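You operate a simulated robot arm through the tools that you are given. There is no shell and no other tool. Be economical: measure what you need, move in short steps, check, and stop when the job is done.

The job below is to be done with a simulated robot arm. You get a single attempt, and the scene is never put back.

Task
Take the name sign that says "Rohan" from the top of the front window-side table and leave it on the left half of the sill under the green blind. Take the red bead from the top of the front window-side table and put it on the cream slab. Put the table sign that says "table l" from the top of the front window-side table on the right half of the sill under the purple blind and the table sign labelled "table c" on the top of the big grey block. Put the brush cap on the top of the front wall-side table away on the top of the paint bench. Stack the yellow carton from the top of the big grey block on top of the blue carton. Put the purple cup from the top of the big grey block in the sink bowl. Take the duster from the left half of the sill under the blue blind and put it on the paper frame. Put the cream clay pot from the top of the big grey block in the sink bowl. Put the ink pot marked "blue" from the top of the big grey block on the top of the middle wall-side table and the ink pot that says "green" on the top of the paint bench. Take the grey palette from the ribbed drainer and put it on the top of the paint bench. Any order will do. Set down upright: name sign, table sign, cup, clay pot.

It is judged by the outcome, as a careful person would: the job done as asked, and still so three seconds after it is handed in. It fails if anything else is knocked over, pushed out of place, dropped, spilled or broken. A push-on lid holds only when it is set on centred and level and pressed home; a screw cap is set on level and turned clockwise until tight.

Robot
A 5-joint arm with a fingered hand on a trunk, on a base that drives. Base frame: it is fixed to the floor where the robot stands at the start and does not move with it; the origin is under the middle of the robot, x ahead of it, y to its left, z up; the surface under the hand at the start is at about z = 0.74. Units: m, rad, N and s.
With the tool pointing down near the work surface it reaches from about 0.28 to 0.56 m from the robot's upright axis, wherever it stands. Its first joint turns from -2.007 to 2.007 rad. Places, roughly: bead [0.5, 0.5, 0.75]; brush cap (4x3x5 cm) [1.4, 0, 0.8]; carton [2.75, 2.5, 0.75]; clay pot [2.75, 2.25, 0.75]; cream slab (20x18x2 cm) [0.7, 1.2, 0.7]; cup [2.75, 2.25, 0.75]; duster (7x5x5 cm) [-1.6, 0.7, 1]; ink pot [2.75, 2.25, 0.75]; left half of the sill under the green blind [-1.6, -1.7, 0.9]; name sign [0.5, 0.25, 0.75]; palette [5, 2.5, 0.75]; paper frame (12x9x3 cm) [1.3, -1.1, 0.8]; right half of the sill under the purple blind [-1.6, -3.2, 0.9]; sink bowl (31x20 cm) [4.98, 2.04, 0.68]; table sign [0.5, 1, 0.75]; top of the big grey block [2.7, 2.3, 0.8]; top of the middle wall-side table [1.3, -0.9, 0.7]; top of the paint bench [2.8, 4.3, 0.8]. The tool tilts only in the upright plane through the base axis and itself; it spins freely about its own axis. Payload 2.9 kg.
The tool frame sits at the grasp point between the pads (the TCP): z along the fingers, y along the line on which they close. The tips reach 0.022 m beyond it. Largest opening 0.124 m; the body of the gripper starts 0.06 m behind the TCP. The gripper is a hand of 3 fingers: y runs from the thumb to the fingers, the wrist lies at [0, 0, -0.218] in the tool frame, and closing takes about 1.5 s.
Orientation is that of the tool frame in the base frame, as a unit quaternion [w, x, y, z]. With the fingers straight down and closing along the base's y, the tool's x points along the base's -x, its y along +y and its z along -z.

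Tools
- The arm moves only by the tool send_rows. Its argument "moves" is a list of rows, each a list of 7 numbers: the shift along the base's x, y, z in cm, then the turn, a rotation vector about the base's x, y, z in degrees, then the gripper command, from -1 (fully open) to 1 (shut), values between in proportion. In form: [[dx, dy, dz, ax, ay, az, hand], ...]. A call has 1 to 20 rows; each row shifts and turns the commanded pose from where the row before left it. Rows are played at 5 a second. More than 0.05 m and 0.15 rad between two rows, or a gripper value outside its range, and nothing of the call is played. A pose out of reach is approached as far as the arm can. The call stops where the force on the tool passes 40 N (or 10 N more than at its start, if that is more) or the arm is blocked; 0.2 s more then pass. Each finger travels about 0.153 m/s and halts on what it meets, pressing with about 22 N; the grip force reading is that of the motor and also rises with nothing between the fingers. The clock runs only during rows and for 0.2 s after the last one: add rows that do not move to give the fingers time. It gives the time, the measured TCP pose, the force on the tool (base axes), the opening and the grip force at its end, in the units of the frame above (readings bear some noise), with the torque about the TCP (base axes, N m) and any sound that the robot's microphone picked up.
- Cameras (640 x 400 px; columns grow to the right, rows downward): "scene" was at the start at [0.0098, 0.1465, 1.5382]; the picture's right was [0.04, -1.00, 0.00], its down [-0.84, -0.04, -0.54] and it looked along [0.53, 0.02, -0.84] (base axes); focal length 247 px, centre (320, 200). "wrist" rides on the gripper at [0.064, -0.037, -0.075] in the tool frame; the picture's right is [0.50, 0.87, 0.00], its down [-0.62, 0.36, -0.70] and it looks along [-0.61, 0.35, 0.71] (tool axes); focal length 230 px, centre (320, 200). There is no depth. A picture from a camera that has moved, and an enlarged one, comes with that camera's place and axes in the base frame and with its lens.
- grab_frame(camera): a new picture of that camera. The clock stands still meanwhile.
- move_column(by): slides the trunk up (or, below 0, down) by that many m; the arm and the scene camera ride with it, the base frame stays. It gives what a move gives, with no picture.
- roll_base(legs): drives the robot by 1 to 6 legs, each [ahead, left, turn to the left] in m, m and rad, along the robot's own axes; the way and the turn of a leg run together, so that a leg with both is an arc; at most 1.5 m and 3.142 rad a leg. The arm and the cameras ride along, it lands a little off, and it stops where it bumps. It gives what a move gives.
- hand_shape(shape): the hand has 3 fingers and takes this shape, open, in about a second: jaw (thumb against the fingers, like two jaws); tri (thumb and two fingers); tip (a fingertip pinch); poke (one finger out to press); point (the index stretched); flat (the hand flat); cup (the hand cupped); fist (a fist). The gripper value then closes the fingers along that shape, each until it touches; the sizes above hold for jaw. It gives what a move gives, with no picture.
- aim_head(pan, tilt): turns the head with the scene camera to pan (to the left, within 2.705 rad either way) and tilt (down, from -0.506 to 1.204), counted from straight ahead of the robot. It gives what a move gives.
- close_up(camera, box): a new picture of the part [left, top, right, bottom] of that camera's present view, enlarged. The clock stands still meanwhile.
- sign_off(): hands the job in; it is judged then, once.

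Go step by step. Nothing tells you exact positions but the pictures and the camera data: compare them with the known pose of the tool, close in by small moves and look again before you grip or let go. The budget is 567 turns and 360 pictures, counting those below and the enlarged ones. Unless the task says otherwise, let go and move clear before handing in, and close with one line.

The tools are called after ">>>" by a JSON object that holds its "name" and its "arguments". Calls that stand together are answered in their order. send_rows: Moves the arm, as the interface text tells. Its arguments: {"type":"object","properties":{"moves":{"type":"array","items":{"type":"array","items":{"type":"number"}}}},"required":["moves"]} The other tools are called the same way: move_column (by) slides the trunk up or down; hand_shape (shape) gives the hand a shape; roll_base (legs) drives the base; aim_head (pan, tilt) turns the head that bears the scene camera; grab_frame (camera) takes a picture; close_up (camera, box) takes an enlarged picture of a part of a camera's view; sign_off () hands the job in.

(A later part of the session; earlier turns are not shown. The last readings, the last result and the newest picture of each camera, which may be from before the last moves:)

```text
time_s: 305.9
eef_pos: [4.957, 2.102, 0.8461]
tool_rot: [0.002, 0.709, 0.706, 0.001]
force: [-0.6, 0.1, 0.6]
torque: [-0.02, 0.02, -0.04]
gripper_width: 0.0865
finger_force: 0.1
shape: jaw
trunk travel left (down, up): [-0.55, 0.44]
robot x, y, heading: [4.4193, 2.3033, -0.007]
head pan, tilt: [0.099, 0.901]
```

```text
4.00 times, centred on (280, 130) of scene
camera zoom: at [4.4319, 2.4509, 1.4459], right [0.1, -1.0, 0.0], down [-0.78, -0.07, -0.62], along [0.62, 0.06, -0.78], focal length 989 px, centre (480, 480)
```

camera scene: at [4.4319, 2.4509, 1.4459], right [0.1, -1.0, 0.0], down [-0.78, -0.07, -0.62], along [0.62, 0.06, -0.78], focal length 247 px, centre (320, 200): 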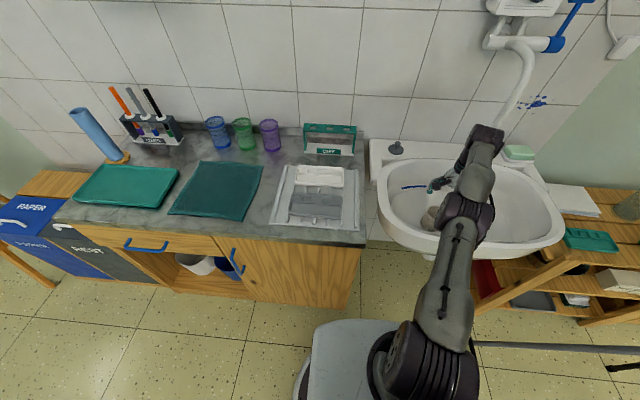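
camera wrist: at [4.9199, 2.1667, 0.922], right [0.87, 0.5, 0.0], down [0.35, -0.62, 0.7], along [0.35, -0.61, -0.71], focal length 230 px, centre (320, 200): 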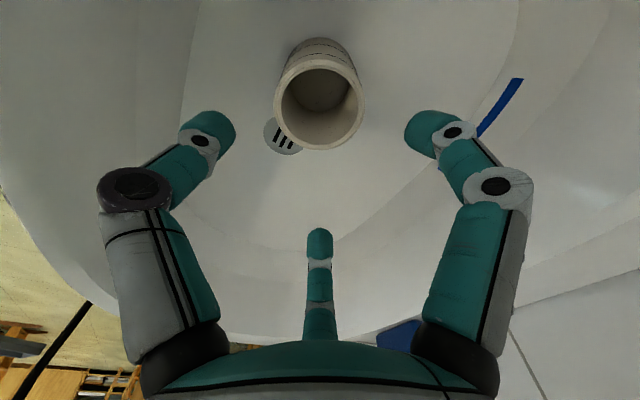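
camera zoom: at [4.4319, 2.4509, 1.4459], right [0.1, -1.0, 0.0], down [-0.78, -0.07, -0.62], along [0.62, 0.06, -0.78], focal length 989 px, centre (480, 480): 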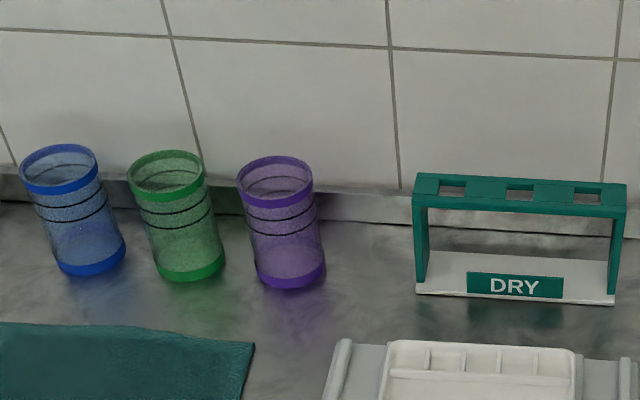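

>>> {"name": "close_up", "arguments": {"camera": "scene", "box": [255, 150, 375, 245]}}

```text
4.21 times, centred on (315, 198) of scene
camera zoom: at [4.4319, 2.4509, 1.4459], right [0.1, -1.0, 0.0], down [-0.78, -0.07, -0.62], along [0.62, 0.06, -0.78], focal length 1041 px, centre (341, 210)
```

zoom: 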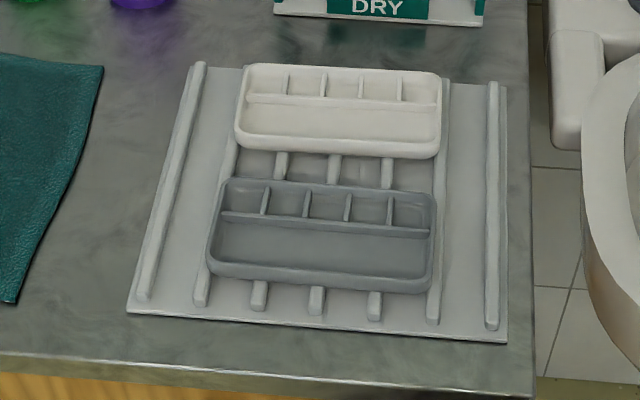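

There are two palettes: cream at the back and grey at the front, about 18 × 10 cm, on the ribbed drainer. I'll position the hand over the grey one, turned so the single thumb is on the far side.

>>> {"name": "move_column", "arguments": {"by": 0.12}}

>>> {"name": "roll_base", "arguments": {"legs": [[-0.03, 0.2, 0]]}}

>>> {"name": "send_rows", "arguments": {"moves": [[-0.3, 1.7, 0, 0, 0, 8.18, -0.4], [-0.3, 1.7, 0, 0, 0, 8.18, -0.4], [-0.3, 1.7, 0, 0, 0, 8.18, -0.4], [-0.3, 1.7, 0, 0, 0, 8.18, -0.4], [-0.3, 1.7, 0, 0, 0, 8.18, -0.4], [-0.3, 1.7, 0, 0, 0, 8.18, -0.4], [-0.3, 1.7, 0, 0, 0, 8.18, -0.6], [0, 1.7, 0, 0, 0, 8.18, -0.8], [0, 1.7, 0, 0, 0, 8.18, -1], [0, 1.7, 0, 0, 0, 8.18, -1], [0, 1.7, 0, 0, 0, 8.18, -1], [0, 1.7, 0, 0, 0, 8.18, -1], [0, 0, 0, 0, 0, 8.18, -1], [0, 0, 0, 0, 0, 8.18, -1], [0, 0, 0, 0, 0, 8.18, -1], [0, 0, 0, 0, 0, 8.18, -1], [0, 0, 0, 0, 0, 8.18, -1], [0, 0, 0, 0, 0, 8.18, -1], [0, 0, 0, 0, 0, 8.18, -1], [0, 0, 0, 0, 0, 8.18, -1]]}}

>>> {"name": "send_rows", "arguments": {"moves": [[0, 0, 0, 0, 0, 8.18, -1], [0, 0, 0, 0, 0, 8.18, -1], [0, 0, 0, 0, 0, 0, -1]]}}

>>> {"name": "grab_frame", "arguments": {"camera": "wrist"}}

```text
time_s: 307.4
eef_pos: [4.9568, 2.1021, 0.9662]
tool_rot: [0.001, 0.708, 0.706, 0.001]
force: [0.2, -0.3, -0.5]
torque: [0.03, -0.02, 0.01]
gripper_width: 0.0864
finger_force: 0.0
shape: jaw
trunk travel left (down, up): [-0.67, 0.32]
robot x, y, heading: [4.4173, 2.2976, -0.0]
head pan, tilt: [0.099, 0.901]
```

```text
time_s: 309.0
eef_pos: [4.928, 2.3021, 0.9662]
tool_rot: [0.003, 0.709, 0.705, 0.001]
force: [0.8, 0.5, -0.7]
torque: [0.01, -0.03, -0.02]
gripper_width: 0.0866
finger_force: 0.1
shape: jaw
trunk travel left (down, up): [-0.67, 0.32]
robot x, y, heading: [4.3876, 2.5003, -0.004]
head pan, tilt: [0.099, 0.901]
```

```text
time_s: 313.2
eef_pos: [4.9637, 2.4911, 0.9728]
tool_rot: [-0.002, -0.599, 0.801, 0.002]
force: [-0.2, 0.2, -0.9]
torque: [0.02, -0.01, -0.01]
gripper_width: 0.124
finger_force: 0.0
shape: jaw
out of reach, approached as far as the arm can: row 1, 2, 3, 4, 5, 6, 7, 8, 10
trunk travel left (down, up): [-0.67, 0.32]
robot x, y, heading: [4.3853, 2.5001, -0.003]
head pan, tilt: [0.099, 0.901]
```

```text
time_s: 314.0
eef_pos: [4.9641, 2.4909, 0.9715]
tool_rot: [-0.001, -0.653, 0.758, 0.002]
force: [-0.8, -0.3, 0.3]
torque: [0.02, 0.02, 0.03]
gripper_width: 0.1239
finger_force: 0.0
shape: jaw
out of reach, approached as far as the arm can: row 2
trunk travel left (down, up): [-0.67, 0.32]
robot x, y, heading: [4.3873, 2.4986, -0.005]
head pan, tilt: [0.099, 0.901]
```

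```text
263 pictures are left
camera wrist: at [4.9904, 2.4224, 1.0486], right [-0.93, -0.37, 0.0], down [-0.26, 0.66, 0.7], along [-0.26, 0.65, -0.71], focal length 230 px, centre (320, 200)
```

wrist: 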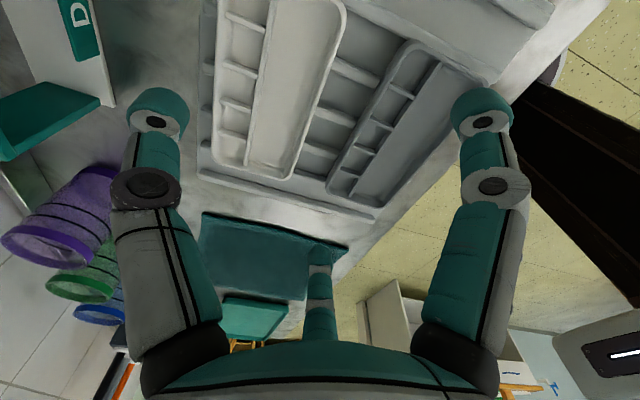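

>>> {"name": "send_rows", "arguments": {"moves": [[-4.5, 1.5, 0, 0, 0, 0, -1], [0, 0, 0, 0, 0, 4.2, -1], [0, 0, 0, 0, 0, 4.2, -1], [0, 0, 0, 0, 0, 0, -1]]}}

>>> {"name": "grab_frame", "arguments": {"camera": "wrist"}}

```text
time_s: 315.0
eef_pos: [4.9641, 2.4902, 0.9723]
tool_rot: [-0.002, -0.652, 0.758, 0.002]
force: [0.9, 0.3, -0.2]
torque: [-0.03, 0.01, 0.01]
gripper_width: 0.1239
finger_force: 0.0
shape: jaw
out of reach, approached as far as the arm can: row 1, 2, 3
trunk travel left (down, up): [-0.67, 0.32]
robot x, y, heading: [4.3848, 2.4988, -0.003]
head pan, tilt: [0.099, 0.901]
```

```text
262 pictures are left
camera wrist: at [4.9903, 2.4224, 1.0486], right [-0.93, -0.37, 0.0], down [-0.26, 0.66, 0.7], along [-0.26, 0.65, -0.71], focal length 230 px, centre (320, 200)
```

wrist: 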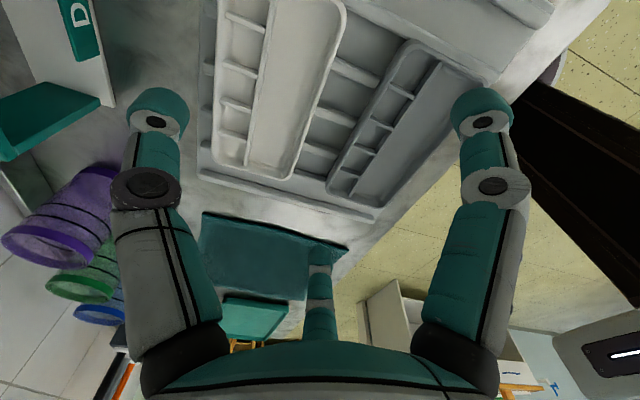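

>>> {"name": "send_rows", "arguments": {"moves": [[-4.9, 0, 0, 0, 0, 0, -1], [-4.9, 0, 0, 0, 0, 0, -1], [0, 0, 0, 0, 0, 0, -1], [0, 0, 0, 0, 0, 0, -1]]}}

```text
time_s: 316.0
eef_pos: [4.9637, 2.4903, 0.973]
tool_rot: [-0.001, -0.652, 0.758, 0.001]
force: [0.0, -0.4, 0.0]
torque: [0.02, 0.0, -0.01]
gripper_width: 0.1239
finger_force: 0.2
shape: jaw
out of reach, approached as far as the arm can: row 1, 2
trunk travel left (down, up): [-0.67, 0.32]
robot x, y, heading: [4.3887, 2.5039, -0.005]
head pan, tilt: [0.099, 0.901]
```

>>> {"name": "send_rows", "arguments": {"moves": [[-2, 0, -4, 0, 0, 0, -1], [-2, 0, -3, 0, 0, 0, -1], [0, 0, 0, 0, 0, 0, -1]]}}

```text
time_s: 316.8
eef_pos: [4.9658, 2.4911, 0.912]
tool_rot: [-0.002, -0.652, 0.758, 0.002]
force: [-0.7, -0.1, 0.4]
torque: [-0.01, 0.03, 0.02]
gripper_width: 0.1239
finger_force: 0.1
shape: jaw
out of reach, approached as far as the arm can: row 1, 2
trunk travel left (down, up): [-0.67, 0.32]
robot x, y, heading: [4.387, 2.4985, -0.004]
head pan, tilt: [0.099, 0.901]
```

>>> {"name": "send_rows", "arguments": {"moves": [[-4, 0, 0, 0, 0, 0, -1], [-4, 0, 0, 0, 0, 0, -1], [0, 0, 0, 0, 0, 0, -1], [0, 0, 0, 0, 0, 0, -1]]}}

```text
time_s: 317.8
eef_pos: [4.9667, 2.4912, 0.9113]
tool_rot: [-0.002, -0.652, 0.758, 0.001]
force: [0.8, 0.0, 0.4]
torque: [0.03, 0.0, -0.02]
gripper_width: 0.1238
finger_force: 0.0
shape: jaw
out of reach, approached as far as the arm can: row 1, 2
trunk travel left (down, up): [-0.67, 0.32]
robot x, y, heading: [4.3865, 2.5011, -0.004]
head pan, tilt: [0.099, 0.901]
```

>>> {"name": "send_rows", "arguments": {"moves": [[0, 0, 0, 0, -8, 0, -1], [0, 0, 0, 0, -8, 0, -1], [0, 0, 0, 0, 8, 0, -1], [0, 0, 0, 0, 8, 0, -1], [-4, 0, 0, 0, 0, 0, -1], [-4, 0, 0, 0, 0, 0, -1], [0, 0, 0, 0, 0, 0, -1], [0, 0, 0, 0, 0, 0, -1]]}}

```text
time_s: 319.6
eef_pos: [4.9657, 2.4936, 0.9212]
tool_rot: [-0.003, -0.652, 0.758, 0.002]
force: [-0.2, 0.5, -0.2]
torque: [0.02, 0.01, 0.0]
gripper_width: 0.1242
finger_force: 0.0
shape: jaw
out of reach, approached as far as the arm can: row 1, 2, 3, 4, 5, 6
trunk travel left (down, up): [-0.67, 0.32]
robot x, y, heading: [4.3865, 2.4979, -0.003]
head pan, tilt: [0.099, 0.901]
```

>>> {"name": "move_column", "arguments": {"by": 0.08}}

>>> {"name": "send_rows", "arguments": {"moves": [[0, 0, -4, 0, 0, 0, -1], [0, 0, -4, 0, 0, 0, -1], [-4, 0, 0, 0, 0, 0, -1], [-4, 0, 0, 0, 0, 0, -1], [0, 0, 0, 0, 0, 0, -1], [0, 0, 0, 0, 0, 0, -1]]}}

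```text
time_s: 320.8
eef_pos: [4.9668, 2.4918, 1.0015]
tool_rot: [-0.003, -0.652, 0.758, 0.002]
force: [1.0, -0.8, -0.5]
torque: [-0.02, -0.01, 0.0]
gripper_width: 0.124
finger_force: 0.1
shape: jaw
trunk travel left (down, up): [-0.75, 0.24]
robot x, y, heading: [4.3837, 2.4988, -0.008]
head pan, tilt: [0.099, 0.901]
```

```text
time_s: 322.2
eef_pos: [4.9627, 2.4921, 0.9189]
tool_rot: [-0.003, -0.653, 0.758, 0.001]
force: [-0.5, -1.1, -0.1]
torque: [-0.02, 0.04, 0.02]
gripper_width: 0.124
finger_force: 0.1
shape: jaw
out of reach, approached as far as the arm can: row 3, 4
trunk travel left (down, up): [-0.75, 0.24]
robot x, y, heading: [4.3864, 2.4981, -0.001]
head pan, tilt: [0.099, 0.901]
```

>>> {"name": "send_rows", "arguments": {"moves": [[-4, 0, 0.5, 0, 0, 0, -1], [-4, 0, 0.5, 0, 0, 0, -1], [-4, 0, 0.5, 0, 0, 0, -1], [-4, 0, 0.5, 0, 0, 0, -1], [-3, 0, 0, 0, 0, 0, -1], [0, 0, 0, 0, 0, 0, -1], [0, 0, 0, 0, 0, 0, -1]]}}

```text
time_s: 323.8
eef_pos: [4.9605, 2.4923, 0.9155]
tool_rot: [-0.003, -0.652, 0.758, 0.002]
force: [-0.2, -0.4, 0.1]
torque: [0.0, 0.0, 0.0]
gripper_width: 0.1241
finger_force: 0.1
shape: jaw
out of reach, approached as far as the arm can: row 1, 2, 3, 4, 5
trunk travel left (down, up): [-0.75, 0.24]
robot x, y, heading: [4.386, 2.4968, -0.0]
head pan, tilt: [0.099, 0.901]
```

>>> {"name": "aim_head", "arguments": {"pan": -0.3, "tilt": 1.0}}

>>> {"name": "grab_frame", "arguments": {"camera": "scene"}}

```text
time_s: 324.7
eef_pos: [4.9617, 2.4917, 0.9169]
tool_rot: [-0.003, -0.652, 0.758, 0.002]
force: [0.9, -0.1, -0.6]
torque: [-0.01, -0.02, 0.03]
gripper_width: 0.124
finger_force: 0.0
shape: jaw
trunk travel left (down, up): [-0.75, 0.24]
robot x, y, heading: [4.3871, 2.4997, -0.007]
head pan, tilt: [-0.3, 1.0]
```

```text
261 pictures are left
camera scene: at [4.3946, 2.6228, 1.6386], right [-0.3, -0.95, 0.0], down [-0.8, 0.25, -0.54], along [0.52, -0.16, -0.84], focal length 247 px, centre (320, 200)
```

scene: 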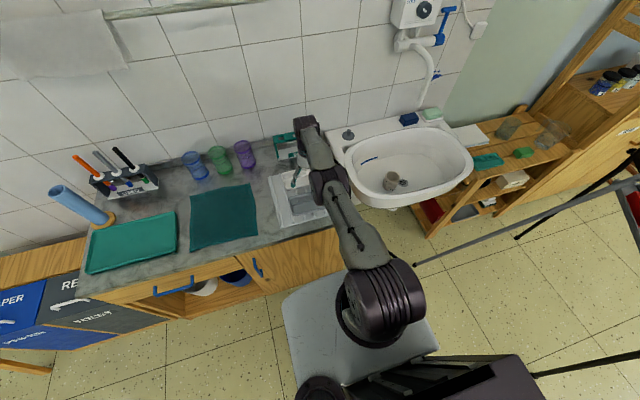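

The arm is stuck at full stretch. I'll back away from the counter to free space and un-stretch it there.

>>> {"name": "roll_base", "arguments": {"legs": [[-0.4, 0, 0]]}}

>>> {"name": "send_rows", "arguments": {"moves": [[0, 0, -4, 0, 0, 0, -1], [0, 0, -4, 0, 0, 0, -1], [0, 0, -4, 0, 0, 0, -1], [0, 0, 0, 0, 0, 0, -1]]}}

>>> {"name": "send_rows", "arguments": {"moves": [[-4, 0, 0, 0, 0, 0, -1], [-4, 0, 0, 0, 0, 0, -1], [0, 0, 0, 0, 0, 0, -1]]}}

```text
time_s: 327.2
eef_pos: [4.5588, 2.4966, 0.9158]
tool_rot: [-0.003, -0.655, 0.756, 0.002]
force: [-0.1, 0.0, -0.1]
torque: [-0.03, -0.01, 0.0]
gripper_width: 0.1237
finger_force: 0.1
shape: jaw
trunk travel left (down, up): [-0.75, 0.24]
robot x, y, heading: [3.9867, 2.4962, 0.005]
head pan, tilt: [-0.3, 1.0]
```

```text
time_s: 328.2
eef_pos: [4.5332, 2.4975, 0.8047]
tool_rot: [-0.003, -0.655, 0.755, 0.002]
force: [0.4, -0.3, 0.6]
torque: [0.0, 0.03, 0.01]
gripper_width: 0.1239
finger_force: 0.0
shape: jaw
out of reach, approached as far as the arm can: row 1, 2, 3
trunk travel left (down, up): [-0.75, 0.24]
robot x, y, heading: [3.983, 2.5028, 0.002]
head pan, tilt: [-0.3, 1.0]
```

```text
time_s: 329.0
eef_pos: [4.5214, 2.4974, 0.7857]
tool_rot: [-0.004, -0.654, 0.756, 0.003]
force: [-0.9, 0.2, -0.3]
torque: [-0.01, -0.01, -0.05]
gripper_width: 0.1243
finger_force: 0.0
shape: jaw
out of reach, approached as far as the arm can: row 1, 2
trunk travel left (down, up): [-0.75, 0.24]
robot x, y, heading: [3.9814, 2.4969, 0.005]
head pan, tilt: [-0.3, 1.0]
```

>>> {"name": "aim_head", "arguments": {"pan": 0.0, "tilt": 0.9}}

>>> {"name": "send_rows", "arguments": {"moves": [[-4, 0, 0, 0, 0, 0, -1], [-4, 0, 0, 0, 0, 0, -1], [0, 0, 0, 0, 0, 0, -1]]}}

>>> {"name": "send_rows", "arguments": {"moves": [[0, 0, 0, 0, -8, 0, -1], [0, 0, 0, 0, -8, 0, -1], [-2, 0, 0, 0, 0, 0, -1], [-2, 0, 0, 0, 0, 0, -1], [-2, 0, 0, 0, 0, 0, -1], [0, 0, 0, 0, 0, 0, -1]]}}

>>> {"name": "send_rows", "arguments": {"moves": [[0, 0, 0, 0, 8, 0, -1], [0, 0, 0, 0, 8, 0, -1], [0, 0, 0, 0, 0, 0, -1]]}}

>>> {"name": "send_rows", "arguments": {"moves": [[-4, 0, 0, 0, 0, 0, -1], [-4, 0, 0, 0, 0, 0, -1], [0, 0, 0, 0, 0, 0, -1]]}}

```text
time_s: 329.8
eef_pos: [4.5221, 2.4983, 0.7853]
tool_rot: [-0.004, -0.654, 0.756, 0.002]
force: [-1.4, -0.5, -0.3]
torque: [0.0, -0.05, 0.01]
gripper_width: 0.1239
finger_force: 0.1
shape: jaw
trunk travel left (down, up): [-0.75, 0.24]
robot x, y, heading: [3.9856, 2.4991, 0.005]
head pan, tilt: [0.0, 0.901]
```

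```text
time_s: 330.6
eef_pos: [4.5088, 2.4976, 0.7584]
tool_rot: [-0.003, -0.655, 0.756, 0.003]
force: [0.0, -0.2, 1.1]
torque: [0.01, 0.04, 0.0]
gripper_width: 0.1238
finger_force: 0.0
shape: jaw
out of reach, approached as far as the arm can: row 1, 2
trunk travel left (down, up): [-0.75, 0.24]
robot x, y, heading: [3.9874, 2.4972, 0.003]
head pan, tilt: [0.0, 0.901]
```

```text
time_s: 332.0
eef_pos: [4.5334, 2.4976, 0.706]
tool_rot: [0.101, -0.65, 0.748, -0.089]
force: [-0.2, -0.2, 0.4]
torque: [-0.04, -0.01, -0.03]
gripper_width: 0.1239
finger_force: 0.0
shape: jaw
out of reach, approached as far as the arm can: row 1, 2, 3, 4, 5
trunk travel left (down, up): [-0.75, 0.24]
robot x, y, heading: [3.9847, 2.5, 0.007]
head pan, tilt: [0.0, 0.901]
```

```text
time_s: 332.8
eef_pos: [4.5063, 2.4975, 0.7235]
tool_rot: [0.023, -0.654, 0.756, -0.02]
force: [-0.1, -0.7, 0.3]
torque: [-0.02, 0.0, -0.02]
gripper_width: 0.1239
finger_force: 0.0
shape: jaw
out of reach, approached as far as the arm can: row 1, 2
trunk travel left (down, up): [-0.75, 0.24]
robot x, y, heading: [3.9856, 2.4984, 0.003]
head pan, tilt: [0.0, 0.901]
```

```text
time_s: 333.6
eef_pos: [4.4799, 2.4978, 0.6847]
tool_rot: [0.023, -0.654, 0.756, -0.02]
force: [-0.5, 0.0, 0.1]
torque: [0.05, -0.02, -0.01]
gripper_width: 0.124
finger_force: 0.0
shape: jaw
out of reach, approached as far as the arm can: row 1, 2
trunk travel left (down, up): [-0.75, 0.24]
robot x, y, heading: [3.9858, 2.5013, 0.009]
head pan, tilt: [0.0, 0.901]
```

>>> {"name": "send_rows", "arguments": {"moves": [[0, 0, 4.5, 0, 3.5, 0, -1], [0, 0, 4.5, 0, 0, 0, -1], [0, 0, 4.5, 0, 0, 0, -1], [0, 0, 4.5, 0, 0, 0, -1], [0, 0, 4.5, 0, 0, 0, -1], [0, 0, 4.5, 0, 0, 0, -1], [0, 0, 4.5, 0, 0, 0, -1], [0, 0, 4.5, 0, 0, 0, -1], [0, 0, 4.5, 0, 0, 0, -1], [0, 0, 4.5, 0, 0, 0, -1], [0, 0, 0, 0, 0, 0, -1]]}}

```text
time_s: 336.0
eef_pos: [4.5547, 2.4995, 1.1044]
tool_rot: [0.0, -0.655, 0.756, 0.0]
force: [-1.1, 0.1, 0.1]
torque: [0.01, 0.0, 0.02]
gripper_width: 0.1238
finger_force: 0.1
shape: jaw
out of reach, approached as far as the arm can: row 1, 2, 3, 4, 5, 6, 7, 10
trunk travel left (down, up): [-0.75, 0.24]
robot x, y, heading: [3.9869, 2.5026, 0.002]
head pan, tilt: [0.0, 0.901]
```

>>> {"name": "send_rows", "arguments": {"moves": [[-1, 0, 4.5, 0, 0, 0, -1], [-1, 0, 4.5, 0, 0, 0, -1], [0, 0, 4.5, 0, 0, 0, -1], [0, 0, 0, 0, 0, 0, -1], [0, 0, -4.5, 0, 0, 0, -1], [-2, 0, -4.5, 0, 0, 0, -1], [-3, 0, -4.5, 0, 0, 0, -1], [-3, 0, -4.5, 0, 0, 0, -1], [0, 0, 0, 0, 0, 0, -1]]}}

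```text
refused: row 7 steps farther than a row can; nothing moved
```

>>> {"name": "send_rows", "arguments": {"moves": [[-1, 0, 4.5, 0, 0, 0, -1], [-1, 0, 4.5, 0, 0, 0, -1], [0, 0, 4.5, 0, 0, 0, -1], [0, 0, 0, 0, 0, 0, -1], [0, 0, -4.5, 0, 0, 0, -1], [-2, 0, -4, 0, 0, 0, -1], [-3, 0, -3.5, 0, 0, 0, -1], [-3, 0, -3.5, 0, 0, 0, -1], [0, 0, 0, 0, 0, 0, -1]]}}

```text
time_s: 338.0
eef_pos: [4.5155, 2.4976, 1.2199]
tool_rot: [0.001, -0.655, 0.756, -0.001]
force: [-0.5, 0.9, -0.1]
torque: [-0.02, -0.01, -0.03]
gripper_width: 0.1238
finger_force: 0.0
shape: jaw
out of reach, approached as far as the arm can: row 2, 3, 5, 6, 7, 8
trunk travel left (down, up): [-0.75, 0.24]
robot x, y, heading: [3.9844, 2.5011, 0.009]
head pan, tilt: [0.0, 0.901]
```

>>> {"name": "send_rows", "arguments": {"moves": [[4, 0, -2, 0, 0, 0, -1], [2, 0, -4.5, 0, 0, 0, -1], [0, 0, -4.5, 0, 0, 0, -1], [0, 0, -4.5, 0, 0, 0, -1], [0, 0, -4.5, 0, 0, 0, -1], [0, 0, -4.5, 0, 0, 0, -1], [0, 0, 0, 0, 0, 0, -1]]}}

>>> {"name": "send_rows", "arguments": {"moves": [[-5, 0, 0, 0, 0, 0, -1], [-5, 0, 0, 0, 0, 0, -1], [0, 0, 0, 0, 0, 0, -1]]}}

```text
time_s: 339.6
eef_pos: [4.5643, 2.4937, 0.9773]
tool_rot: [0.0, -0.655, 0.756, 0.001]
force: [0.7, 0.5, -0.1]
torque: [0.03, 0.03, -0.01]
gripper_width: 0.124
finger_force: 0.0
shape: jaw
out of reach, approached as far as the arm can: row 1, 2, 3, 4, 5
trunk travel left (down, up): [-0.75, 0.24]
robot x, y, heading: [3.9797, 2.4994, -0.001]
head pan, tilt: [0.0, 0.901]
```

```text
time_s: 340.4
eef_pos: [4.5659, 2.4948, 0.9773]
tool_rot: [0.0, -0.655, 0.756, 0.001]
force: [-0.4, -0.7, 0.0]
torque: [-0.02, 0.04, 0.0]
gripper_width: 0.1239
finger_force: 0.1
shape: jaw
out of reach, approached as far as the arm can: row 1, 2
trunk travel left (down, up): [-0.75, 0.24]
robot x, y, heading: [3.9849, 2.4987, -0.001]
head pan, tilt: [0.0, 0.901]
```

>>> {"name": "send_rows", "arguments": {"moves": [[-0.5, 0, -2, 0, 0, 0, -1], [-1, 0, -2, 0, 0, 0, -1], [-2, 0, -2, 0, 0, 0, -1], [-3, 0, -2, 0, 0, 0, -1], [-4, 0, 0, 0, 0, 0, -1], [0, 0, 0, 0, 0, 0, -1]]}}

>>> {"name": "send_rows", "arguments": {"moves": [[0, 4, 0, 0, 0, 0, -1], [0, 4, 0, 0, 0, 0, -1], [0, 4, 0, 0, 0, 0, -1], [-4, 0, 0, 0, 0, 0, -1], [-4, 0, 0, 0, 0, 0, -1], [0, 0, 0, 0, 0, 0, -1]]}}

```text
time_s: 341.8
eef_pos: [4.5542, 2.4948, 0.8807]
tool_rot: [0.0, -0.655, 0.756, 0.001]
force: [-0.7, -0.4, 0.5]
torque: [-0.01, -0.03, -0.02]
gripper_width: 0.1238
finger_force: 0.0
shape: jaw
out of reach, approached as far as the arm can: row 1, 2, 3, 4, 5
trunk travel left (down, up): [-0.75, 0.24]
robot x, y, heading: [3.9877, 2.4982, 0.009]
head pan, tilt: [0.0, 0.901]
```

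```text
time_s: 343.2
eef_pos: [4.5379, 2.6242, 0.8736]
tool_rot: [0.001, -0.654, 0.756, 0.0]
force: [-0.1, 0.0, -0.1]
torque: [0.02, -0.03, 0.01]
gripper_width: 0.1239
finger_force: 0.1
shape: jaw
out of reach, approached as far as the arm can: row 3, 4, 5
trunk travel left (down, up): [-0.75, 0.24]
robot x, y, heading: [3.9848, 2.5007, 0.005]
head pan, tilt: [0.0, 0.901]
```

>>> {"name": "send_rows", "arguments": {"moves": [[0, 0, 0, 0, 0, -8, -1], [0, 0, 0, 0, 0, -8, -1], [0, 0, 0, 0, 0, 0, -1]]}}

>>> {"name": "send_rows", "arguments": {"moves": [[-4, -1, 0, 0, 0, 0, -1], [-4, -1, 0, 0, 0, 0, -1], [0, 0, 0, 0, 0, 0, -1]]}}

```text
time_s: 344.0
eef_pos: [4.5357, 2.6273, 0.8741]
tool_rot: [0.001, -0.543, 0.84, -0.001]
force: [-0.4, 0.5, -0.5]
torque: [-0.02, 0.02, 0.02]
gripper_width: 0.1236
finger_force: 0.1
shape: jaw
trunk travel left (down, up): [-0.75, 0.24]
robot x, y, heading: [3.9859, 2.5002, 0.002]
head pan, tilt: [0.0, 0.901]
```

```text
time_s: 344.8
eef_pos: [4.5328, 2.6268, 0.8646]
tool_rot: [0.0, -0.543, 0.84, 0.0]
force: [-0.2, -0.3, -0.3]
torque: [0.05, 0.02, 0.0]
gripper_width: 0.124
finger_force: 0.1
shape: jaw
out of reach, approached as far as the arm can: row 1, 2
trunk travel left (down, up): [-0.75, 0.24]
robot x, y, heading: [3.9838, 2.5001, 0.005]
head pan, tilt: [0.0, 0.901]
```

>>> {"name": "send_rows", "arguments": {"moves": [[-4.8, 0, -1, 0, 8, 0, -1], [-4.8, 0, -1, 0, 8, 0, -1], [-4.8, 0, 0, 0, 0, 0, -1], [0, 0, 0, 0, 0, 0, -1]]}}

```text
time_s: 345.8
eef_pos: [4.4683, 2.6091, 0.8384]
tool_rot: [-0.127, -0.543, 0.829, 0.043]
force: [0.4, -0.4, 0.1]
torque: [-0.02, -0.03, -0.02]
gripper_width: 0.1238
finger_force: 0.1
shape: jaw
out of reach, approached as far as the arm can: row 1, 2, 3
trunk travel left (down, up): [-0.75, 0.24]
robot x, y, heading: [3.985, 2.4982, 0.001]
head pan, tilt: [0.0, 0.901]
```

>>> {"name": "send_rows", "arguments": {"moves": [[-4.9, 0, 0, 0, 0, 0, -1], [-4.9, 0, 0, 0, 0, 0, -1], [0, 0, 0, 0, 0, 0, -1]]}}

>>> {"name": "send_rows", "arguments": {"moves": [[-2, 0, 2, 0, 0, 0, -1], [-2, 0, 3, 0, 0, 0, -1], [0, 0, 0, 0, 0, 0, -1]]}}

```text
time_s: 346.6
eef_pos: [4.4625, 2.6163, 0.8266]
tool_rot: [-0.13, -0.543, 0.829, 0.041]
force: [-0.1, 0.1, 0.3]
torque: [0.02, -0.03, -0.04]
gripper_width: 0.124
finger_force: 0.1
shape: jaw
out of reach, approached as far as the arm can: row 1, 2
trunk travel left (down, up): [-0.75, 0.24]
robot x, y, heading: [3.9812, 2.4979, 0.005]
head pan, tilt: [0.0, 0.901]
```

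```text
time_s: 347.4
eef_pos: [4.4686, 2.622, 0.8498]
tool_rot: [-0.129, -0.543, 0.829, 0.04]
force: [-1.2, 0.4, 0.5]
torque: [0.0, -0.01, 0.03]
gripper_width: 0.1238
finger_force: 0.1
shape: jaw
out of reach, approached as far as the arm can: row 1, 2
trunk travel left (down, up): [-0.75, 0.24]
robot x, y, heading: [3.9857, 2.5002, 0.007]
head pan, tilt: [0.0, 0.901]
```

>>> {"name": "send_rows", "arguments": {"moves": [[0, 0, 0, 0, -7.5, 0, -1], [0, 0, 0, 0, -7.5, 0, -1], [0, -4, 0, 0, 0, 0, -1], [0, -4, 0, 0, 0, 0, -1], [0, -4, 0, 0, 0, 0, -1], [0, 0, 0, 0, 0, 0, -1]]}}

>>> {"name": "send_rows", "arguments": {"moves": [[0, 0, 0, 0, -8, 0, -1], [0, 0, 0, 0, -8, 0, -1], [0, 0, 0, 0, -8, 0, -1], [0, 0, 0, 0, -8, 0, -1], [0, 0, 0, 0, 0, 0, -1]]}}

>>> {"name": "send_rows", "arguments": {"moves": [[-4.5, 0, 0, 0, 8, 0, -1], [-4.5, 0, 0, 0, 8, 0, -1], [-4.5, 0, 0, 0, 8, 0, -1], [-4.5, 0, 0, 0, 8, 0, -1], [0, 0, 0, 0, 0, 0, -1]]}}

```text
time_s: 348.8
eef_pos: [4.5218, 2.5256, 0.8312]
tool_rot: [-0.035, -0.543, 0.839, 0.019]
force: [0.6, 0.8, -0.4]
torque: [0.0, 0.02, -0.01]
gripper_width: 0.1239
finger_force: 0.1
shape: jaw
out of reach, approached as far as the arm can: row 1, 2, 3, 4, 5
trunk travel left (down, up): [-0.75, 0.24]
robot x, y, heading: [3.9846, 2.4991, 0.008]
head pan, tilt: [0.0, 0.901]
```

```text
time_s: 350.0
eef_pos: [4.6169, 2.5041, 0.7943]
tool_rot: [0.201, -0.528, 0.815, -0.129]
force: [-0.6, -1.2, 0.0]
torque: [0.03, -0.01, 0.02]
gripper_width: 0.1237
finger_force: 0.0
shape: jaw
out of reach, approached as far as the arm can: row 1, 2, 3, 4
trunk travel left (down, up): [-0.75, 0.24]
robot x, y, heading: [3.986, 2.5008, 0.003]
head pan, tilt: [0.0, 0.901]
```

```text
time_s: 351.2
eef_pos: [4.4974, 2.4939, 0.7657]
tool_rot: [-0.033, -0.543, 0.839, 0.023]
force: [-0.5, 0.6, 0.4]
torque: [-0.01, -0.01, 0.01]
gripper_width: 0.124
finger_force: 0.1
shape: jaw
out of reach, approached as far as the arm can: row 1, 2, 3, 4
trunk travel left (down, up): [-0.75, 0.24]
robot x, y, heading: [3.9826, 2.4997, 0.001]
head pan, tilt: [0.0, 0.901]
```

>>> {"name": "send_rows", "arguments": {"moves": [[1, 0, 4, 0, -4.6, 0, -1], [1, 0, 4, 0, 0, 0, -1], [0, 0, 4, 0, 0, 0, -1], [0, 0, 4, 0, 0, 0, -1], [0, 0, 0, 0, 0, 0, -1], [0, 0, 0, 0, 0, 0, -1]]}}

>>> {"name": "send_rows", "arguments": {"moves": [[-0.1, 0, 0, 0, 0, 0, -1], [-0.1, 0, 0, 0, 0, 0, -1], [-0.1, 0, 0, 0, 0, 0, -1], [-0.1, 0, 0, 0, 0, 0, -1], [-0.1, 0, 0, 0, 0, 0, -1], [-0.2, 0, 0, 0, 0, 0, -1], [-0.2, 0, 0, 0, 0, 0, -1], [-0.2, 0, 0, 0, 0, 0, -1], [-0.2, 0, 0, 0, 0, 0, -1], [-0.2, 0, 0, 0, 0, 0, -1], [-0.3, 0, 0, 0, 0, 0, -1], [-0.3, 0, 0, 0, 0, 0, -1], [-0.3, 0, 0, 0, 0, 0, -1], [-0.5, 0, 0, 0, 0, 0, -1], [-0.5, 0, 0, 0, 0, 0, -1], [0, 0, 0, 0, 0, 0, -1]]}}

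```text
time_s: 352.6
eef_pos: [4.5596, 2.4926, 0.9141]
tool_rot: [0.0, -0.543, 0.84, -0.001]
force: [0.3, -0.2, -0.2]
torque: [0.02, -0.03, -0.03]
gripper_width: 0.1239
finger_force: 0.1
shape: jaw
out of reach, approached as far as the arm can: row 1, 3, 4
trunk travel left (down, up): [-0.75, 0.24]
robot x, y, heading: [3.9814, 2.5, 0.001]
head pan, tilt: [0.0, 0.901]
```

```text
time_s: 356.0
eef_pos: [4.5609, 2.4927, 0.9113]
tool_rot: [0.001, -0.544, 0.839, -0.001]
force: [-0.8, 0.3, 0.8]
torque: [0.0, 0.03, -0.02]
gripper_width: 0.1239
finger_force: 0.1
shape: jaw
out of reach, approached as far as the arm can: row 4, 7, 9, 11, 12, 14, 15
trunk travel left (down, up): [-0.75, 0.24]
robot x, y, heading: [3.983, 2.5013, 0.004]
head pan, tilt: [0.0, 0.901]
```

>>> {"name": "send_rows", "arguments": {"moves": [[-3.4, 0, 3.4, 0, 0, 0, -1], [-3.4, 0, 3.4, 0, 0, 0, -1], [0, 0, 0, 0, 0, 0, -1]]}}

>>> {"name": "send_rows", "arguments": {"moves": [[-4.9, 0, -1, 0, 0, 0, -1], [0, 0, 0, 0, 0, 0, -1], [-4.9, 0, 1, 0, 0, 0, -1], [0, 0, 0, 0, 0, 0, -1], [-4.9, 0, 0, 0, 0, 0, -1], [0, 0, 0, 0, 0, 0, -1], [-3, 0, 3.9, 0, 0, 0, -1], [0, 0, 0, 0, 0, 0, -1], [-3, 0, -3.9, 0, 0, 0, -1], [0, 0, 0, 0, 0, 0, -1], [-2, 0, 0, 0, 0, 0, -1], [0, 0, 0, 0, 0, 0, -1], [-1, 0, 0, 0, 0, 0, -1], [0, 0, 0, 0, 0, 0, -1]]}}

```text
time_s: 356.8
eef_pos: [4.5675, 2.4932, 0.9826]
tool_rot: [0.001, -0.543, 0.839, 0.0]
force: [0.5, -0.6, 0.4]
torque: [0.01, 0.04, 0.02]
gripper_width: 0.1239
finger_force: 0.1
shape: jaw
out of reach, approached as far as the arm can: row 1, 2
trunk travel left (down, up): [-0.75, 0.24]
robot x, y, heading: [3.9872, 2.4989, 0.004]
head pan, tilt: [0.0, 0.901]
```

```text
time_s: 359.8
eef_pos: [4.5655, 2.4962, 1.0032]
tool_rot: [0.001, -0.542, 0.84, 0.0]
force: [-0.5, 0.5, 0.5]
torque: [-0.04, 0.06, -0.01]
gripper_width: 0.124
finger_force: 0.0
shape: jaw
out of reach, approached as far as the arm can: row 1, 3, 5, 7, 9, 11, 13
trunk travel left (down, up): [-0.75, 0.24]
robot x, y, heading: [3.9851, 2.5027, 0.002]
head pan, tilt: [0.0, 0.901]
```

>>> {"name": "send_rows", "arguments": {"moves": [[-4.5, 0, -1, 0, 8.5, 0, -1], [-4.5, 0, -1, 0, 8.5, 0, -1], [-4.5, 0, -1, 0, 8.5, 0, -1], [-4.5, 0, -1, 0, 8.5, 0, -1], [-4.5, 0, -1, 0, 8.5, 0, -1], [0, 0, 0, 0, 0, 0, -1], [0, 0, 0, 0, 0, 0, -1]]}}

```text
time_s: 361.4
eef_pos: [4.3883, 2.512, 0.9591]
tool_rot: [-0.31, -0.51, 0.78, 0.186]
force: [-0.9, -0.1, 0.0]
torque: [-0.01, 0.0, 0.01]
gripper_width: 0.1238
finger_force: 0.1
shape: jaw
out of reach, approached as far as the arm can: row 1, 2, 3
trunk travel left (down, up): [-0.75, 0.24]
robot x, y, heading: [3.9857, 2.5036, -0.001]
head pan, tilt: [0.0, 0.901]
```

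It worked: the elbow is bending now. I'll pull further in, then level the tool.

>>> {"name": "send_rows", "arguments": {"moves": [[-4, 0, 0, 0, 0, 0, -1], [-4, 0, 0, 0, 0, 0, -1], [0, 0, 0, 0, 0, 0, -1]]}}

>>> {"name": "send_rows", "arguments": {"moves": [[2, 0, 0, 0, -8.4, 0, -1], [2, 0, 0, 0, -8.4, 0, -1], [2, 0, 0, 0, -8.4, 0, -1], [2, 0, 0, 0, -8.4, 0, -1], [2, 0, 0, 0, -8.4, 0, -1], [0, 0, 0, 0, 0, 0, -1]]}}

```text
time_s: 362.2
eef_pos: [4.3075, 2.5099, 0.9574]
tool_rot: [-0.31, -0.51, 0.78, 0.186]
force: [0.2, 0.6, 0.6]
torque: [-0.02, 0.02, 0.0]
gripper_width: 0.1239
finger_force: 0.1
shape: jaw
trunk travel left (down, up): [-0.75, 0.24]
robot x, y, heading: [3.9828, 2.5014, 0.008]
head pan, tilt: [0.0, 0.901]
```

```text
time_s: 363.6
eef_pos: [4.4089, 2.5145, 0.9597]
tool_rot: [-0.003, -0.543, 0.84, 0.002]
force: [0.5, 0.4, 1.3]
torque: [0.0, 0.02, 0.01]
gripper_width: 0.124
finger_force: 0.1
shape: jaw
out of reach, approached as far as the arm can: row 4
trunk travel left (down, up): [-0.75, 0.24]
robot x, y, heading: [3.9792, 2.4997, 0.002]
head pan, tilt: [0.0, 0.901]
```

The arm is healthy again, and I'll keep its reach below 0.55 m from now on. I'll finish the yaw and approach the drainer.

>>> {"name": "send_rows", "arguments": {"moves": [[2, 0, 0, 0, 0, 8.1, -1], [2, 0, 0, 0, 0, 8.1, -1], [0, 0, 0, 0, 0, 8.1, -1], [0, 0, 0, 0, 0, 0, -1]]}}

>>> {"name": "roll_base", "arguments": {"legs": [[0.45, 0, 0]]}}

>>> {"name": "grab_frame", "arguments": {"camera": "wrist"}}

>>> {"name": "grab_frame", "arguments": {"camera": "scene"}}

```text
time_s: 364.6
eef_pos: [4.4445, 2.551, 0.9592]
tool_rot: [-0.001, -0.705, 0.709, 0.001]
force: [0.5, -0.8, -0.4]
torque: [-0.01, -0.01, -0.02]
gripper_width: 0.1238
finger_force: 0.1
shape: jaw
out of reach, approached as far as the arm can: row 3
trunk travel left (down, up): [-0.75, 0.24]
robot x, y, heading: [3.986, 2.4982, 0.007]
head pan, tilt: [0.0, 0.901]
```

```text
time_s: 367.3
eef_pos: [4.8918, 2.5507, 0.9586]
tool_rot: [0.0, -0.703, 0.711, 0.0]
force: [-1.2, -1.2, -0.2]
torque: [-0.03, 0.05, 0.01]
gripper_width: 0.1239
finger_force: 0.0
shape: jaw
trunk travel left (down, up): [-0.75, 0.24]
robot x, y, heading: [4.4329, 2.501, 0.004]
head pan, tilt: [0.0, 0.901]
```

```text
260 pictures are left
camera wrist: at [4.9277, 2.4874, 1.0342], right [-0.87, -0.49, 0.0], down [-0.35, 0.62, 0.7], along [-0.35, 0.61, -0.71], focal length 230 px, centre (320, 200)
```

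wrist: 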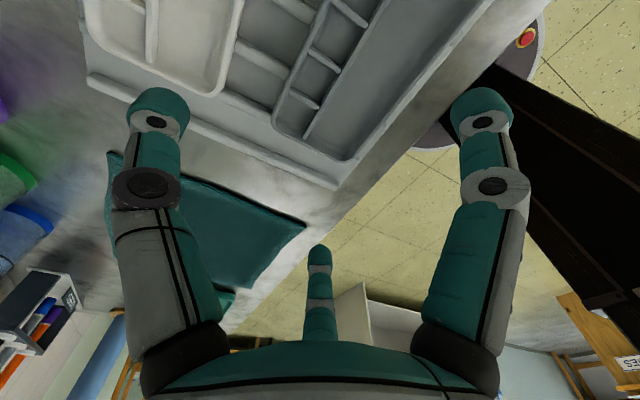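

```text
259 pictures are left
camera scene: at [4.4477, 2.6449, 1.6458], right [0.0, -1.0, 0.0], down [-0.78, 0.0, -0.62], along [0.62, 0.0, -0.78], focal length 247 px, centre (320, 200)
```

scene: 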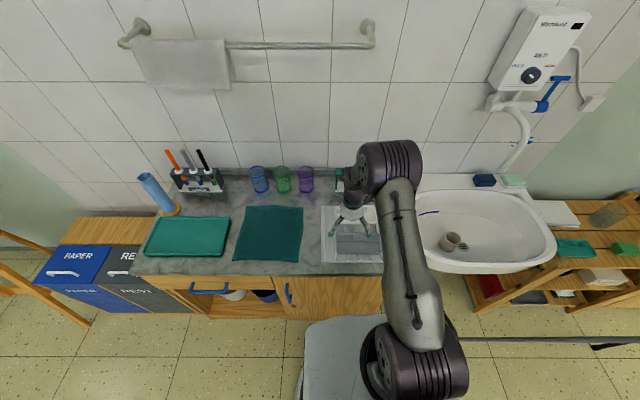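

The palette's top is at z about 0.85, with centre near (4.882, 2.504) and a depth of about 9 cm. I'll shift the base slightly so the spin stays in range, then look again.

>>> {"name": "roll_base", "arguments": {"legs": [[0, -0.048, 0]]}}

>>> {"name": "move_column", "arguments": {"by": -0.05}}

>>> {"name": "send_rows", "arguments": {"moves": [[-2, 0, -1, 0, 0, 0, -1], [0, 0, 0, 0, 0, 0, -1]]}}

>>> {"name": "grab_frame", "arguments": {"camera": "wrist"}}

>>> {"name": "close_up", "arguments": {"camera": "scene", "box": [290, 140, 440, 234]}}

```text
time_s: 368.2
eef_pos: [4.8913, 2.5033, 0.9588]
tool_rot: [0.0, -0.704, 0.71, 0.0]
force: [-0.4, -0.8, 0.2]
torque: [0.01, 0.0, -0.03]
gripper_width: 0.1239
finger_force: 0.1
shape: jaw
trunk travel left (down, up): [-0.75, 0.24]
robot x, y, heading: [4.4329, 2.4591, -0.001]
head pan, tilt: [0.0, 0.901]
```

```text
time_s: 369.1
eef_pos: [4.8909, 2.5037, 0.9081]
tool_rot: [0.0, -0.704, 0.71, 0.0]
force: [-0.3, -0.3, 0.6]
torque: [-0.01, 0.01, 0.04]
gripper_width: 0.1238
finger_force: 0.0
shape: jaw
trunk travel left (down, up): [-0.7, 0.29]
robot x, y, heading: [4.4303, 2.4577, 0.008]
head pan, tilt: [0.0, 0.901]
```

```text
time_s: 369.7
eef_pos: [4.8723, 2.5036, 0.8982]
tool_rot: [0.0, -0.704, 0.71, 0.0]
force: [-0.1, 0.2, 0.1]
torque: [0.01, 0.0, -0.01]
gripper_width: 0.1241
finger_force: 0.0
shape: jaw
trunk travel left (down, up): [-0.7, 0.29]
robot x, y, heading: [4.4336, 2.4521, 0.003]
head pan, tilt: [0.0, 0.901]
```

```text
258 pictures are left
camera wrist: at [4.907, 2.4403, 0.9741], right [-0.87, -0.49, 0.0], down [-0.35, 0.62, 0.7], along [-0.35, 0.61, -0.71], focal length 230 px, centre (320, 200)
```

wrist: 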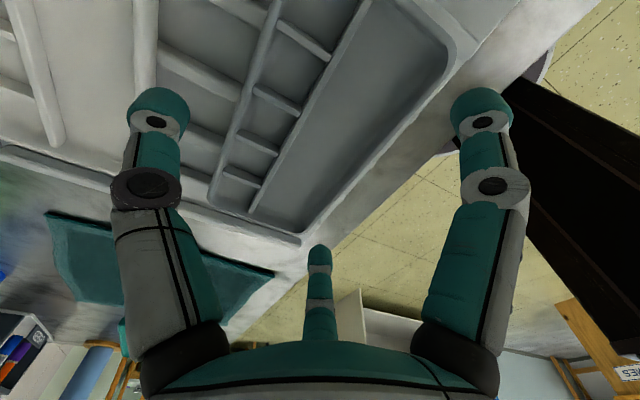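

```text
4.26 times, centred on (365, 187) of scene
camera zoom: at [4.4478, 2.5976, 1.5959], right [0.0, -1.0, 0.0], down [-0.78, 0.0, -0.62], along [0.62, 0.0, -0.78], focal length 1052 px, centre (128, 255)
```

zoom: 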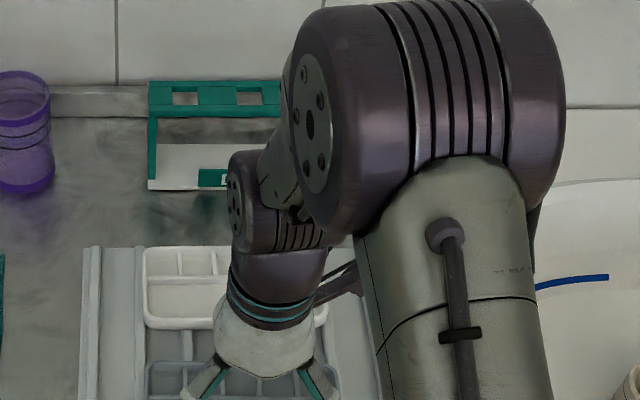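

The gap to the cream palette is about 4 cm, so a span grip across the 8.5 cm depth is fine. I'll lower and close.

>>> {"name": "send_rows", "arguments": {"moves": [[0.3, 1, -2, 0, 0, 0, -1], [0, 0, -1.8, 0, 0, 0, -1], [0, 0, 0, 0, 0, 0, -1]]}}

>>> {"name": "grab_frame", "arguments": {"camera": "wrist"}}

```text
time_s: 370.3
eef_pos: [4.8738, 2.5144, 0.8721]
tool_rot: [0.004, -0.704, 0.71, -0.002]
force: [-5.7, -0.4, 22.6]
torque: [-0.14, 0.89, 0.09]
gripper_width: 0.124
finger_force: 0.1
shape: jaw
trunk travel left (down, up): [-0.7, 0.29]
robot x, y, heading: [4.4337, 2.4531, 0.005]
head pan, tilt: [0.0, 0.901]
stopped in row 2: the force on the tool passed its limit at 48 N (the readings are from after the stop); the commanded pose is now the measured one
```

```text
256 pictures are left
camera wrist: at [4.9094, 2.4507, 0.9484], right [-0.87, -0.49, -0.01], down [-0.36, 0.62, 0.7], along [-0.34, 0.61, -0.71], focal length 230 px, centre (320, 200)
```

wrist: 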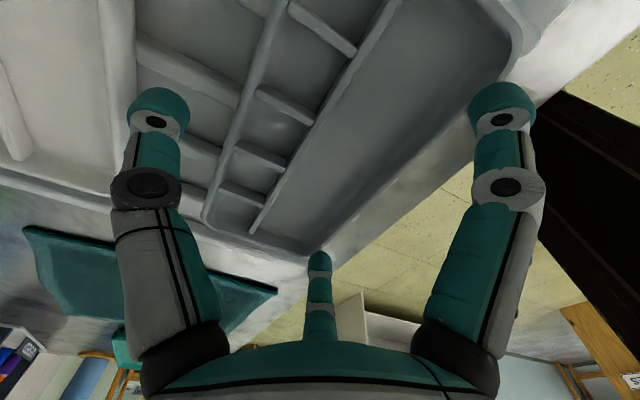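

The front fingers touched the palette's rim. I'll back up and shift about 1.2 cm towards the front.

>>> {"name": "send_rows", "arguments": {"moves": [[0, 0, 2, 0, 0, 0, -1], [-1.2, 0.5, 0, 0, 0, 0, -1], [0, 0, 0, 0, 0, 0, -1]]}}

>>> {"name": "grab_frame", "arguments": {"camera": "wrist"}}

>>> {"name": "close_up", "arguments": {"camera": "scene", "box": [300, 180, 420, 255]}}

```text
time_s: 371.1
eef_pos: [4.8652, 2.5202, 0.8891]
tool_rot: [0.002, -0.704, 0.71, -0.001]
force: [0.8, -0.7, 0.2]
torque: [0.02, 0.0, 0.0]
gripper_width: 0.124
finger_force: 0.2
shape: jaw
trunk travel left (down, up): [-0.7, 0.29]
robot x, y, heading: [4.4335, 2.4565, 0.005]
head pan, tilt: [0.0, 0.901]
```

```text
255 pictures are left
camera wrist: at [4.9005, 2.4563, 0.9655], right [-0.87, -0.49, 0.0], down [-0.35, 0.62, 0.7], along [-0.34, 0.61, -0.71], focal length 230 px, centre (320, 200)
```

wrist: 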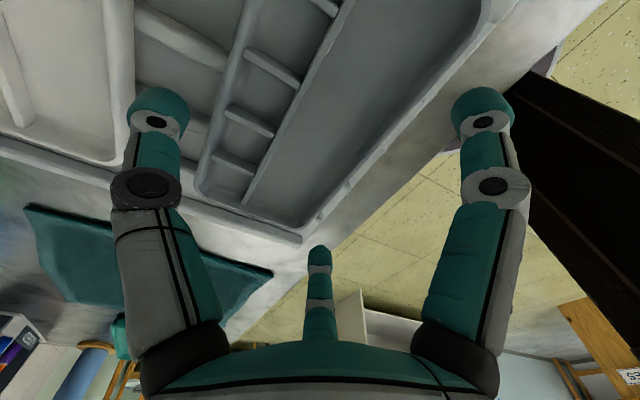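

```text
5.33 times, centred on (360, 218) of scene
camera zoom: at [4.4482, 2.5976, 1.5958], right [0.0, -1.0, 0.0], down [-0.78, 0.0, -0.62], along [0.62, 0.0, -0.78], focal length 1319 px, centre (107, 107)
```

zoom: 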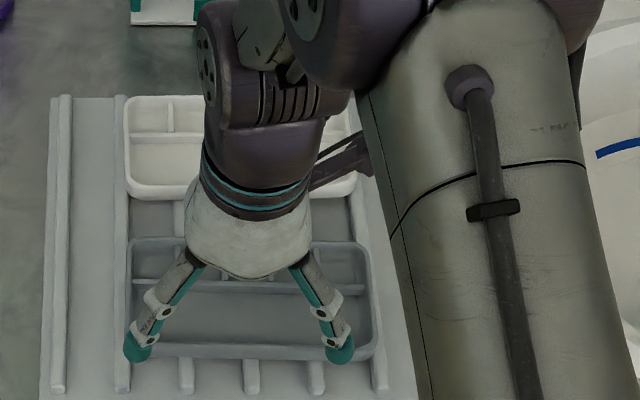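

>>> {"name": "send_rows", "arguments": {"moves": [[-0.7, 0, 0, 0, 0, 0, -1], [0, 0, -1.5, 0, 0, 0, -1], [0, 0, -0.7, 0, 0, 0, -1], [0, 0, -0.5, 0, 0, 0, -1], [0, 0, 0, 0, 0, 0, -1]]}}

```text
time_s: 372.3
eef_pos: [4.8582, 2.5208, 0.863]
tool_rot: [0.003, -0.704, 0.71, -0.001]
force: [0.1, 0.5, 0.8]
torque: [0.02, -0.02, 0.0]
gripper_width: 0.1238
finger_force: 0.0
shape: jaw
trunk travel left (down, up): [-0.7, 0.29]
robot x, y, heading: [4.4337, 2.4551, 0.003]
head pan, tilt: [0.0, 0.901]
```

>>> {"name": "send_rows", "arguments": {"moves": [[0, 0, -0.4, 0, 0, 0, -1], [0, 0, -0.3, 0, 0, 0, -1], [0, 0, 0, 0, 0, 0, -1]]}}

>>> {"name": "grab_frame", "arguments": {"camera": "wrist"}}

>>> {"name": "close_up", "arguments": {"camera": "scene", "box": [300, 180, 420, 255]}}

```text
time_s: 373.1
eef_pos: [4.8587, 2.5192, 0.8563]
tool_rot: [0.003, -0.704, 0.711, -0.001]
force: [1.0, -0.1, 6.7]
torque: [0.13, 0.18, -0.02]
gripper_width: 0.1236
finger_force: 0.1
shape: jaw
trunk travel left (down, up): [-0.7, 0.29]
robot x, y, heading: [4.4315, 2.4497, 0.002]
head pan, tilt: [0.0, 0.901]
```

```text
253 pictures are left
camera wrist: at [4.8936, 2.456, 0.9327], right [-0.87, -0.49, -0.01], down [-0.36, 0.62, 0.7], along [-0.34, 0.61, -0.71], focal length 230 px, centre (320, 200)
```

wrist: 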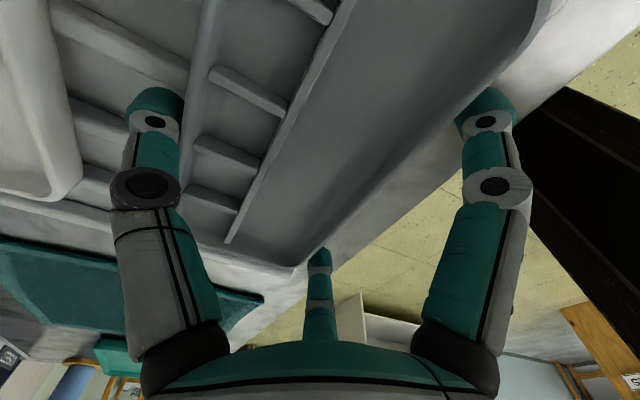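

```text
5.33 times, centred on (360, 218) of scene
camera zoom: at [4.4471, 2.5975, 1.596], right [0.0, -1.0, 0.0], down [-0.78, 0.0, -0.62], along [0.62, 0.0, -0.78], focal length 1319 px, centre (107, 107)
```

zoom: 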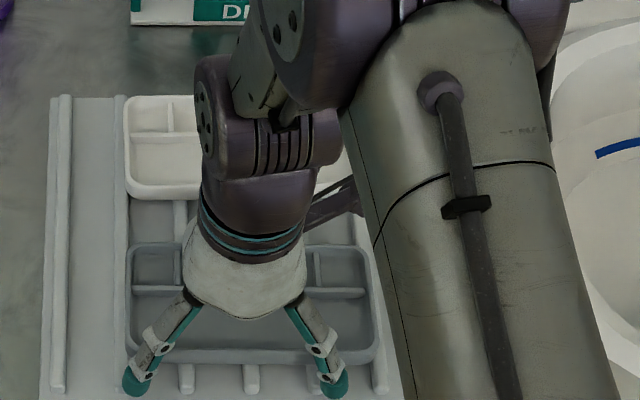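

The fingers are now in front of the palette and the thumb behind. I'll shift 1 cm for centring, rise a touch and close.

>>> {"name": "send_rows", "arguments": {"moves": [[0, -1, 0.4, 0, 0, 0, -1], [0, 0, 0, 0, 0, 0, -0.7], [0, 0, 0, 0, 0, 0, -0.4], [0, 0, 0, 0, 0, 0, 0], [0, 0, 0, 0, 0, 0, 1], [0, 0, 0, 0, 0, 0, 1], [0, 0, 0, 0, 0, 0, 1], [0, 0, 0, 0, 0, 0, 1]]}}

>>> {"name": "grab_frame", "arguments": {"camera": "wrist"}}

>>> {"name": "close_up", "arguments": {"camera": "scene", "box": [300, 180, 420, 255]}}

```text
time_s: 374.9
eef_pos: [4.8574, 2.5105, 0.8605]
tool_rot: [0.004, -0.704, 0.71, -0.002]
force: [2.1, -3.2, 7.9]
torque: [-0.35, 0.19, 0.08]
gripper_width: 0.0962
finger_force: 22.2
shape: jaw
trunk travel left (down, up): [-0.7, 0.29]
robot x, y, heading: [4.4285, 2.4529, 0.003]
head pan, tilt: [0.0, 0.901]
```

```text
251 pictures are left
camera wrist: at [4.8934, 2.4461, 0.9369], right [-0.87, -0.49, -0.01], down [-0.36, 0.62, 0.7], along [-0.34, 0.61, -0.71], focal length 230 px, centre (320, 200)
```

wrist: 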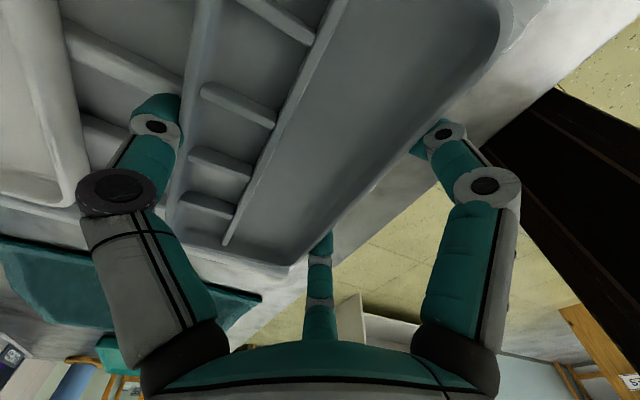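

```text
5.33 times, centred on (360, 218) of scene
camera zoom: at [4.4469, 2.5972, 1.5961], right [0.0, -1.0, 0.0], down [-0.78, 0.0, -0.62], along [0.62, 0.0, -0.78], focal length 1319 px, centre (107, 107)
```

zoom: 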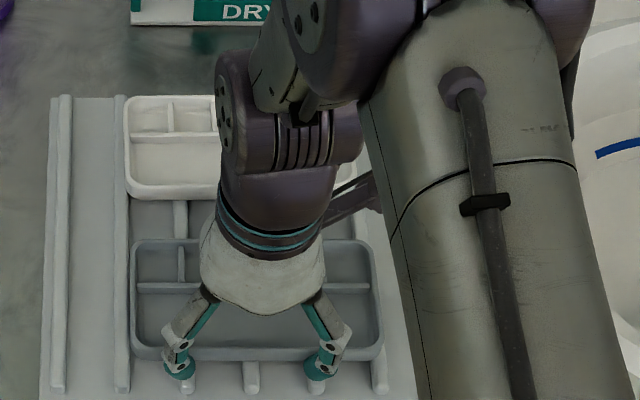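

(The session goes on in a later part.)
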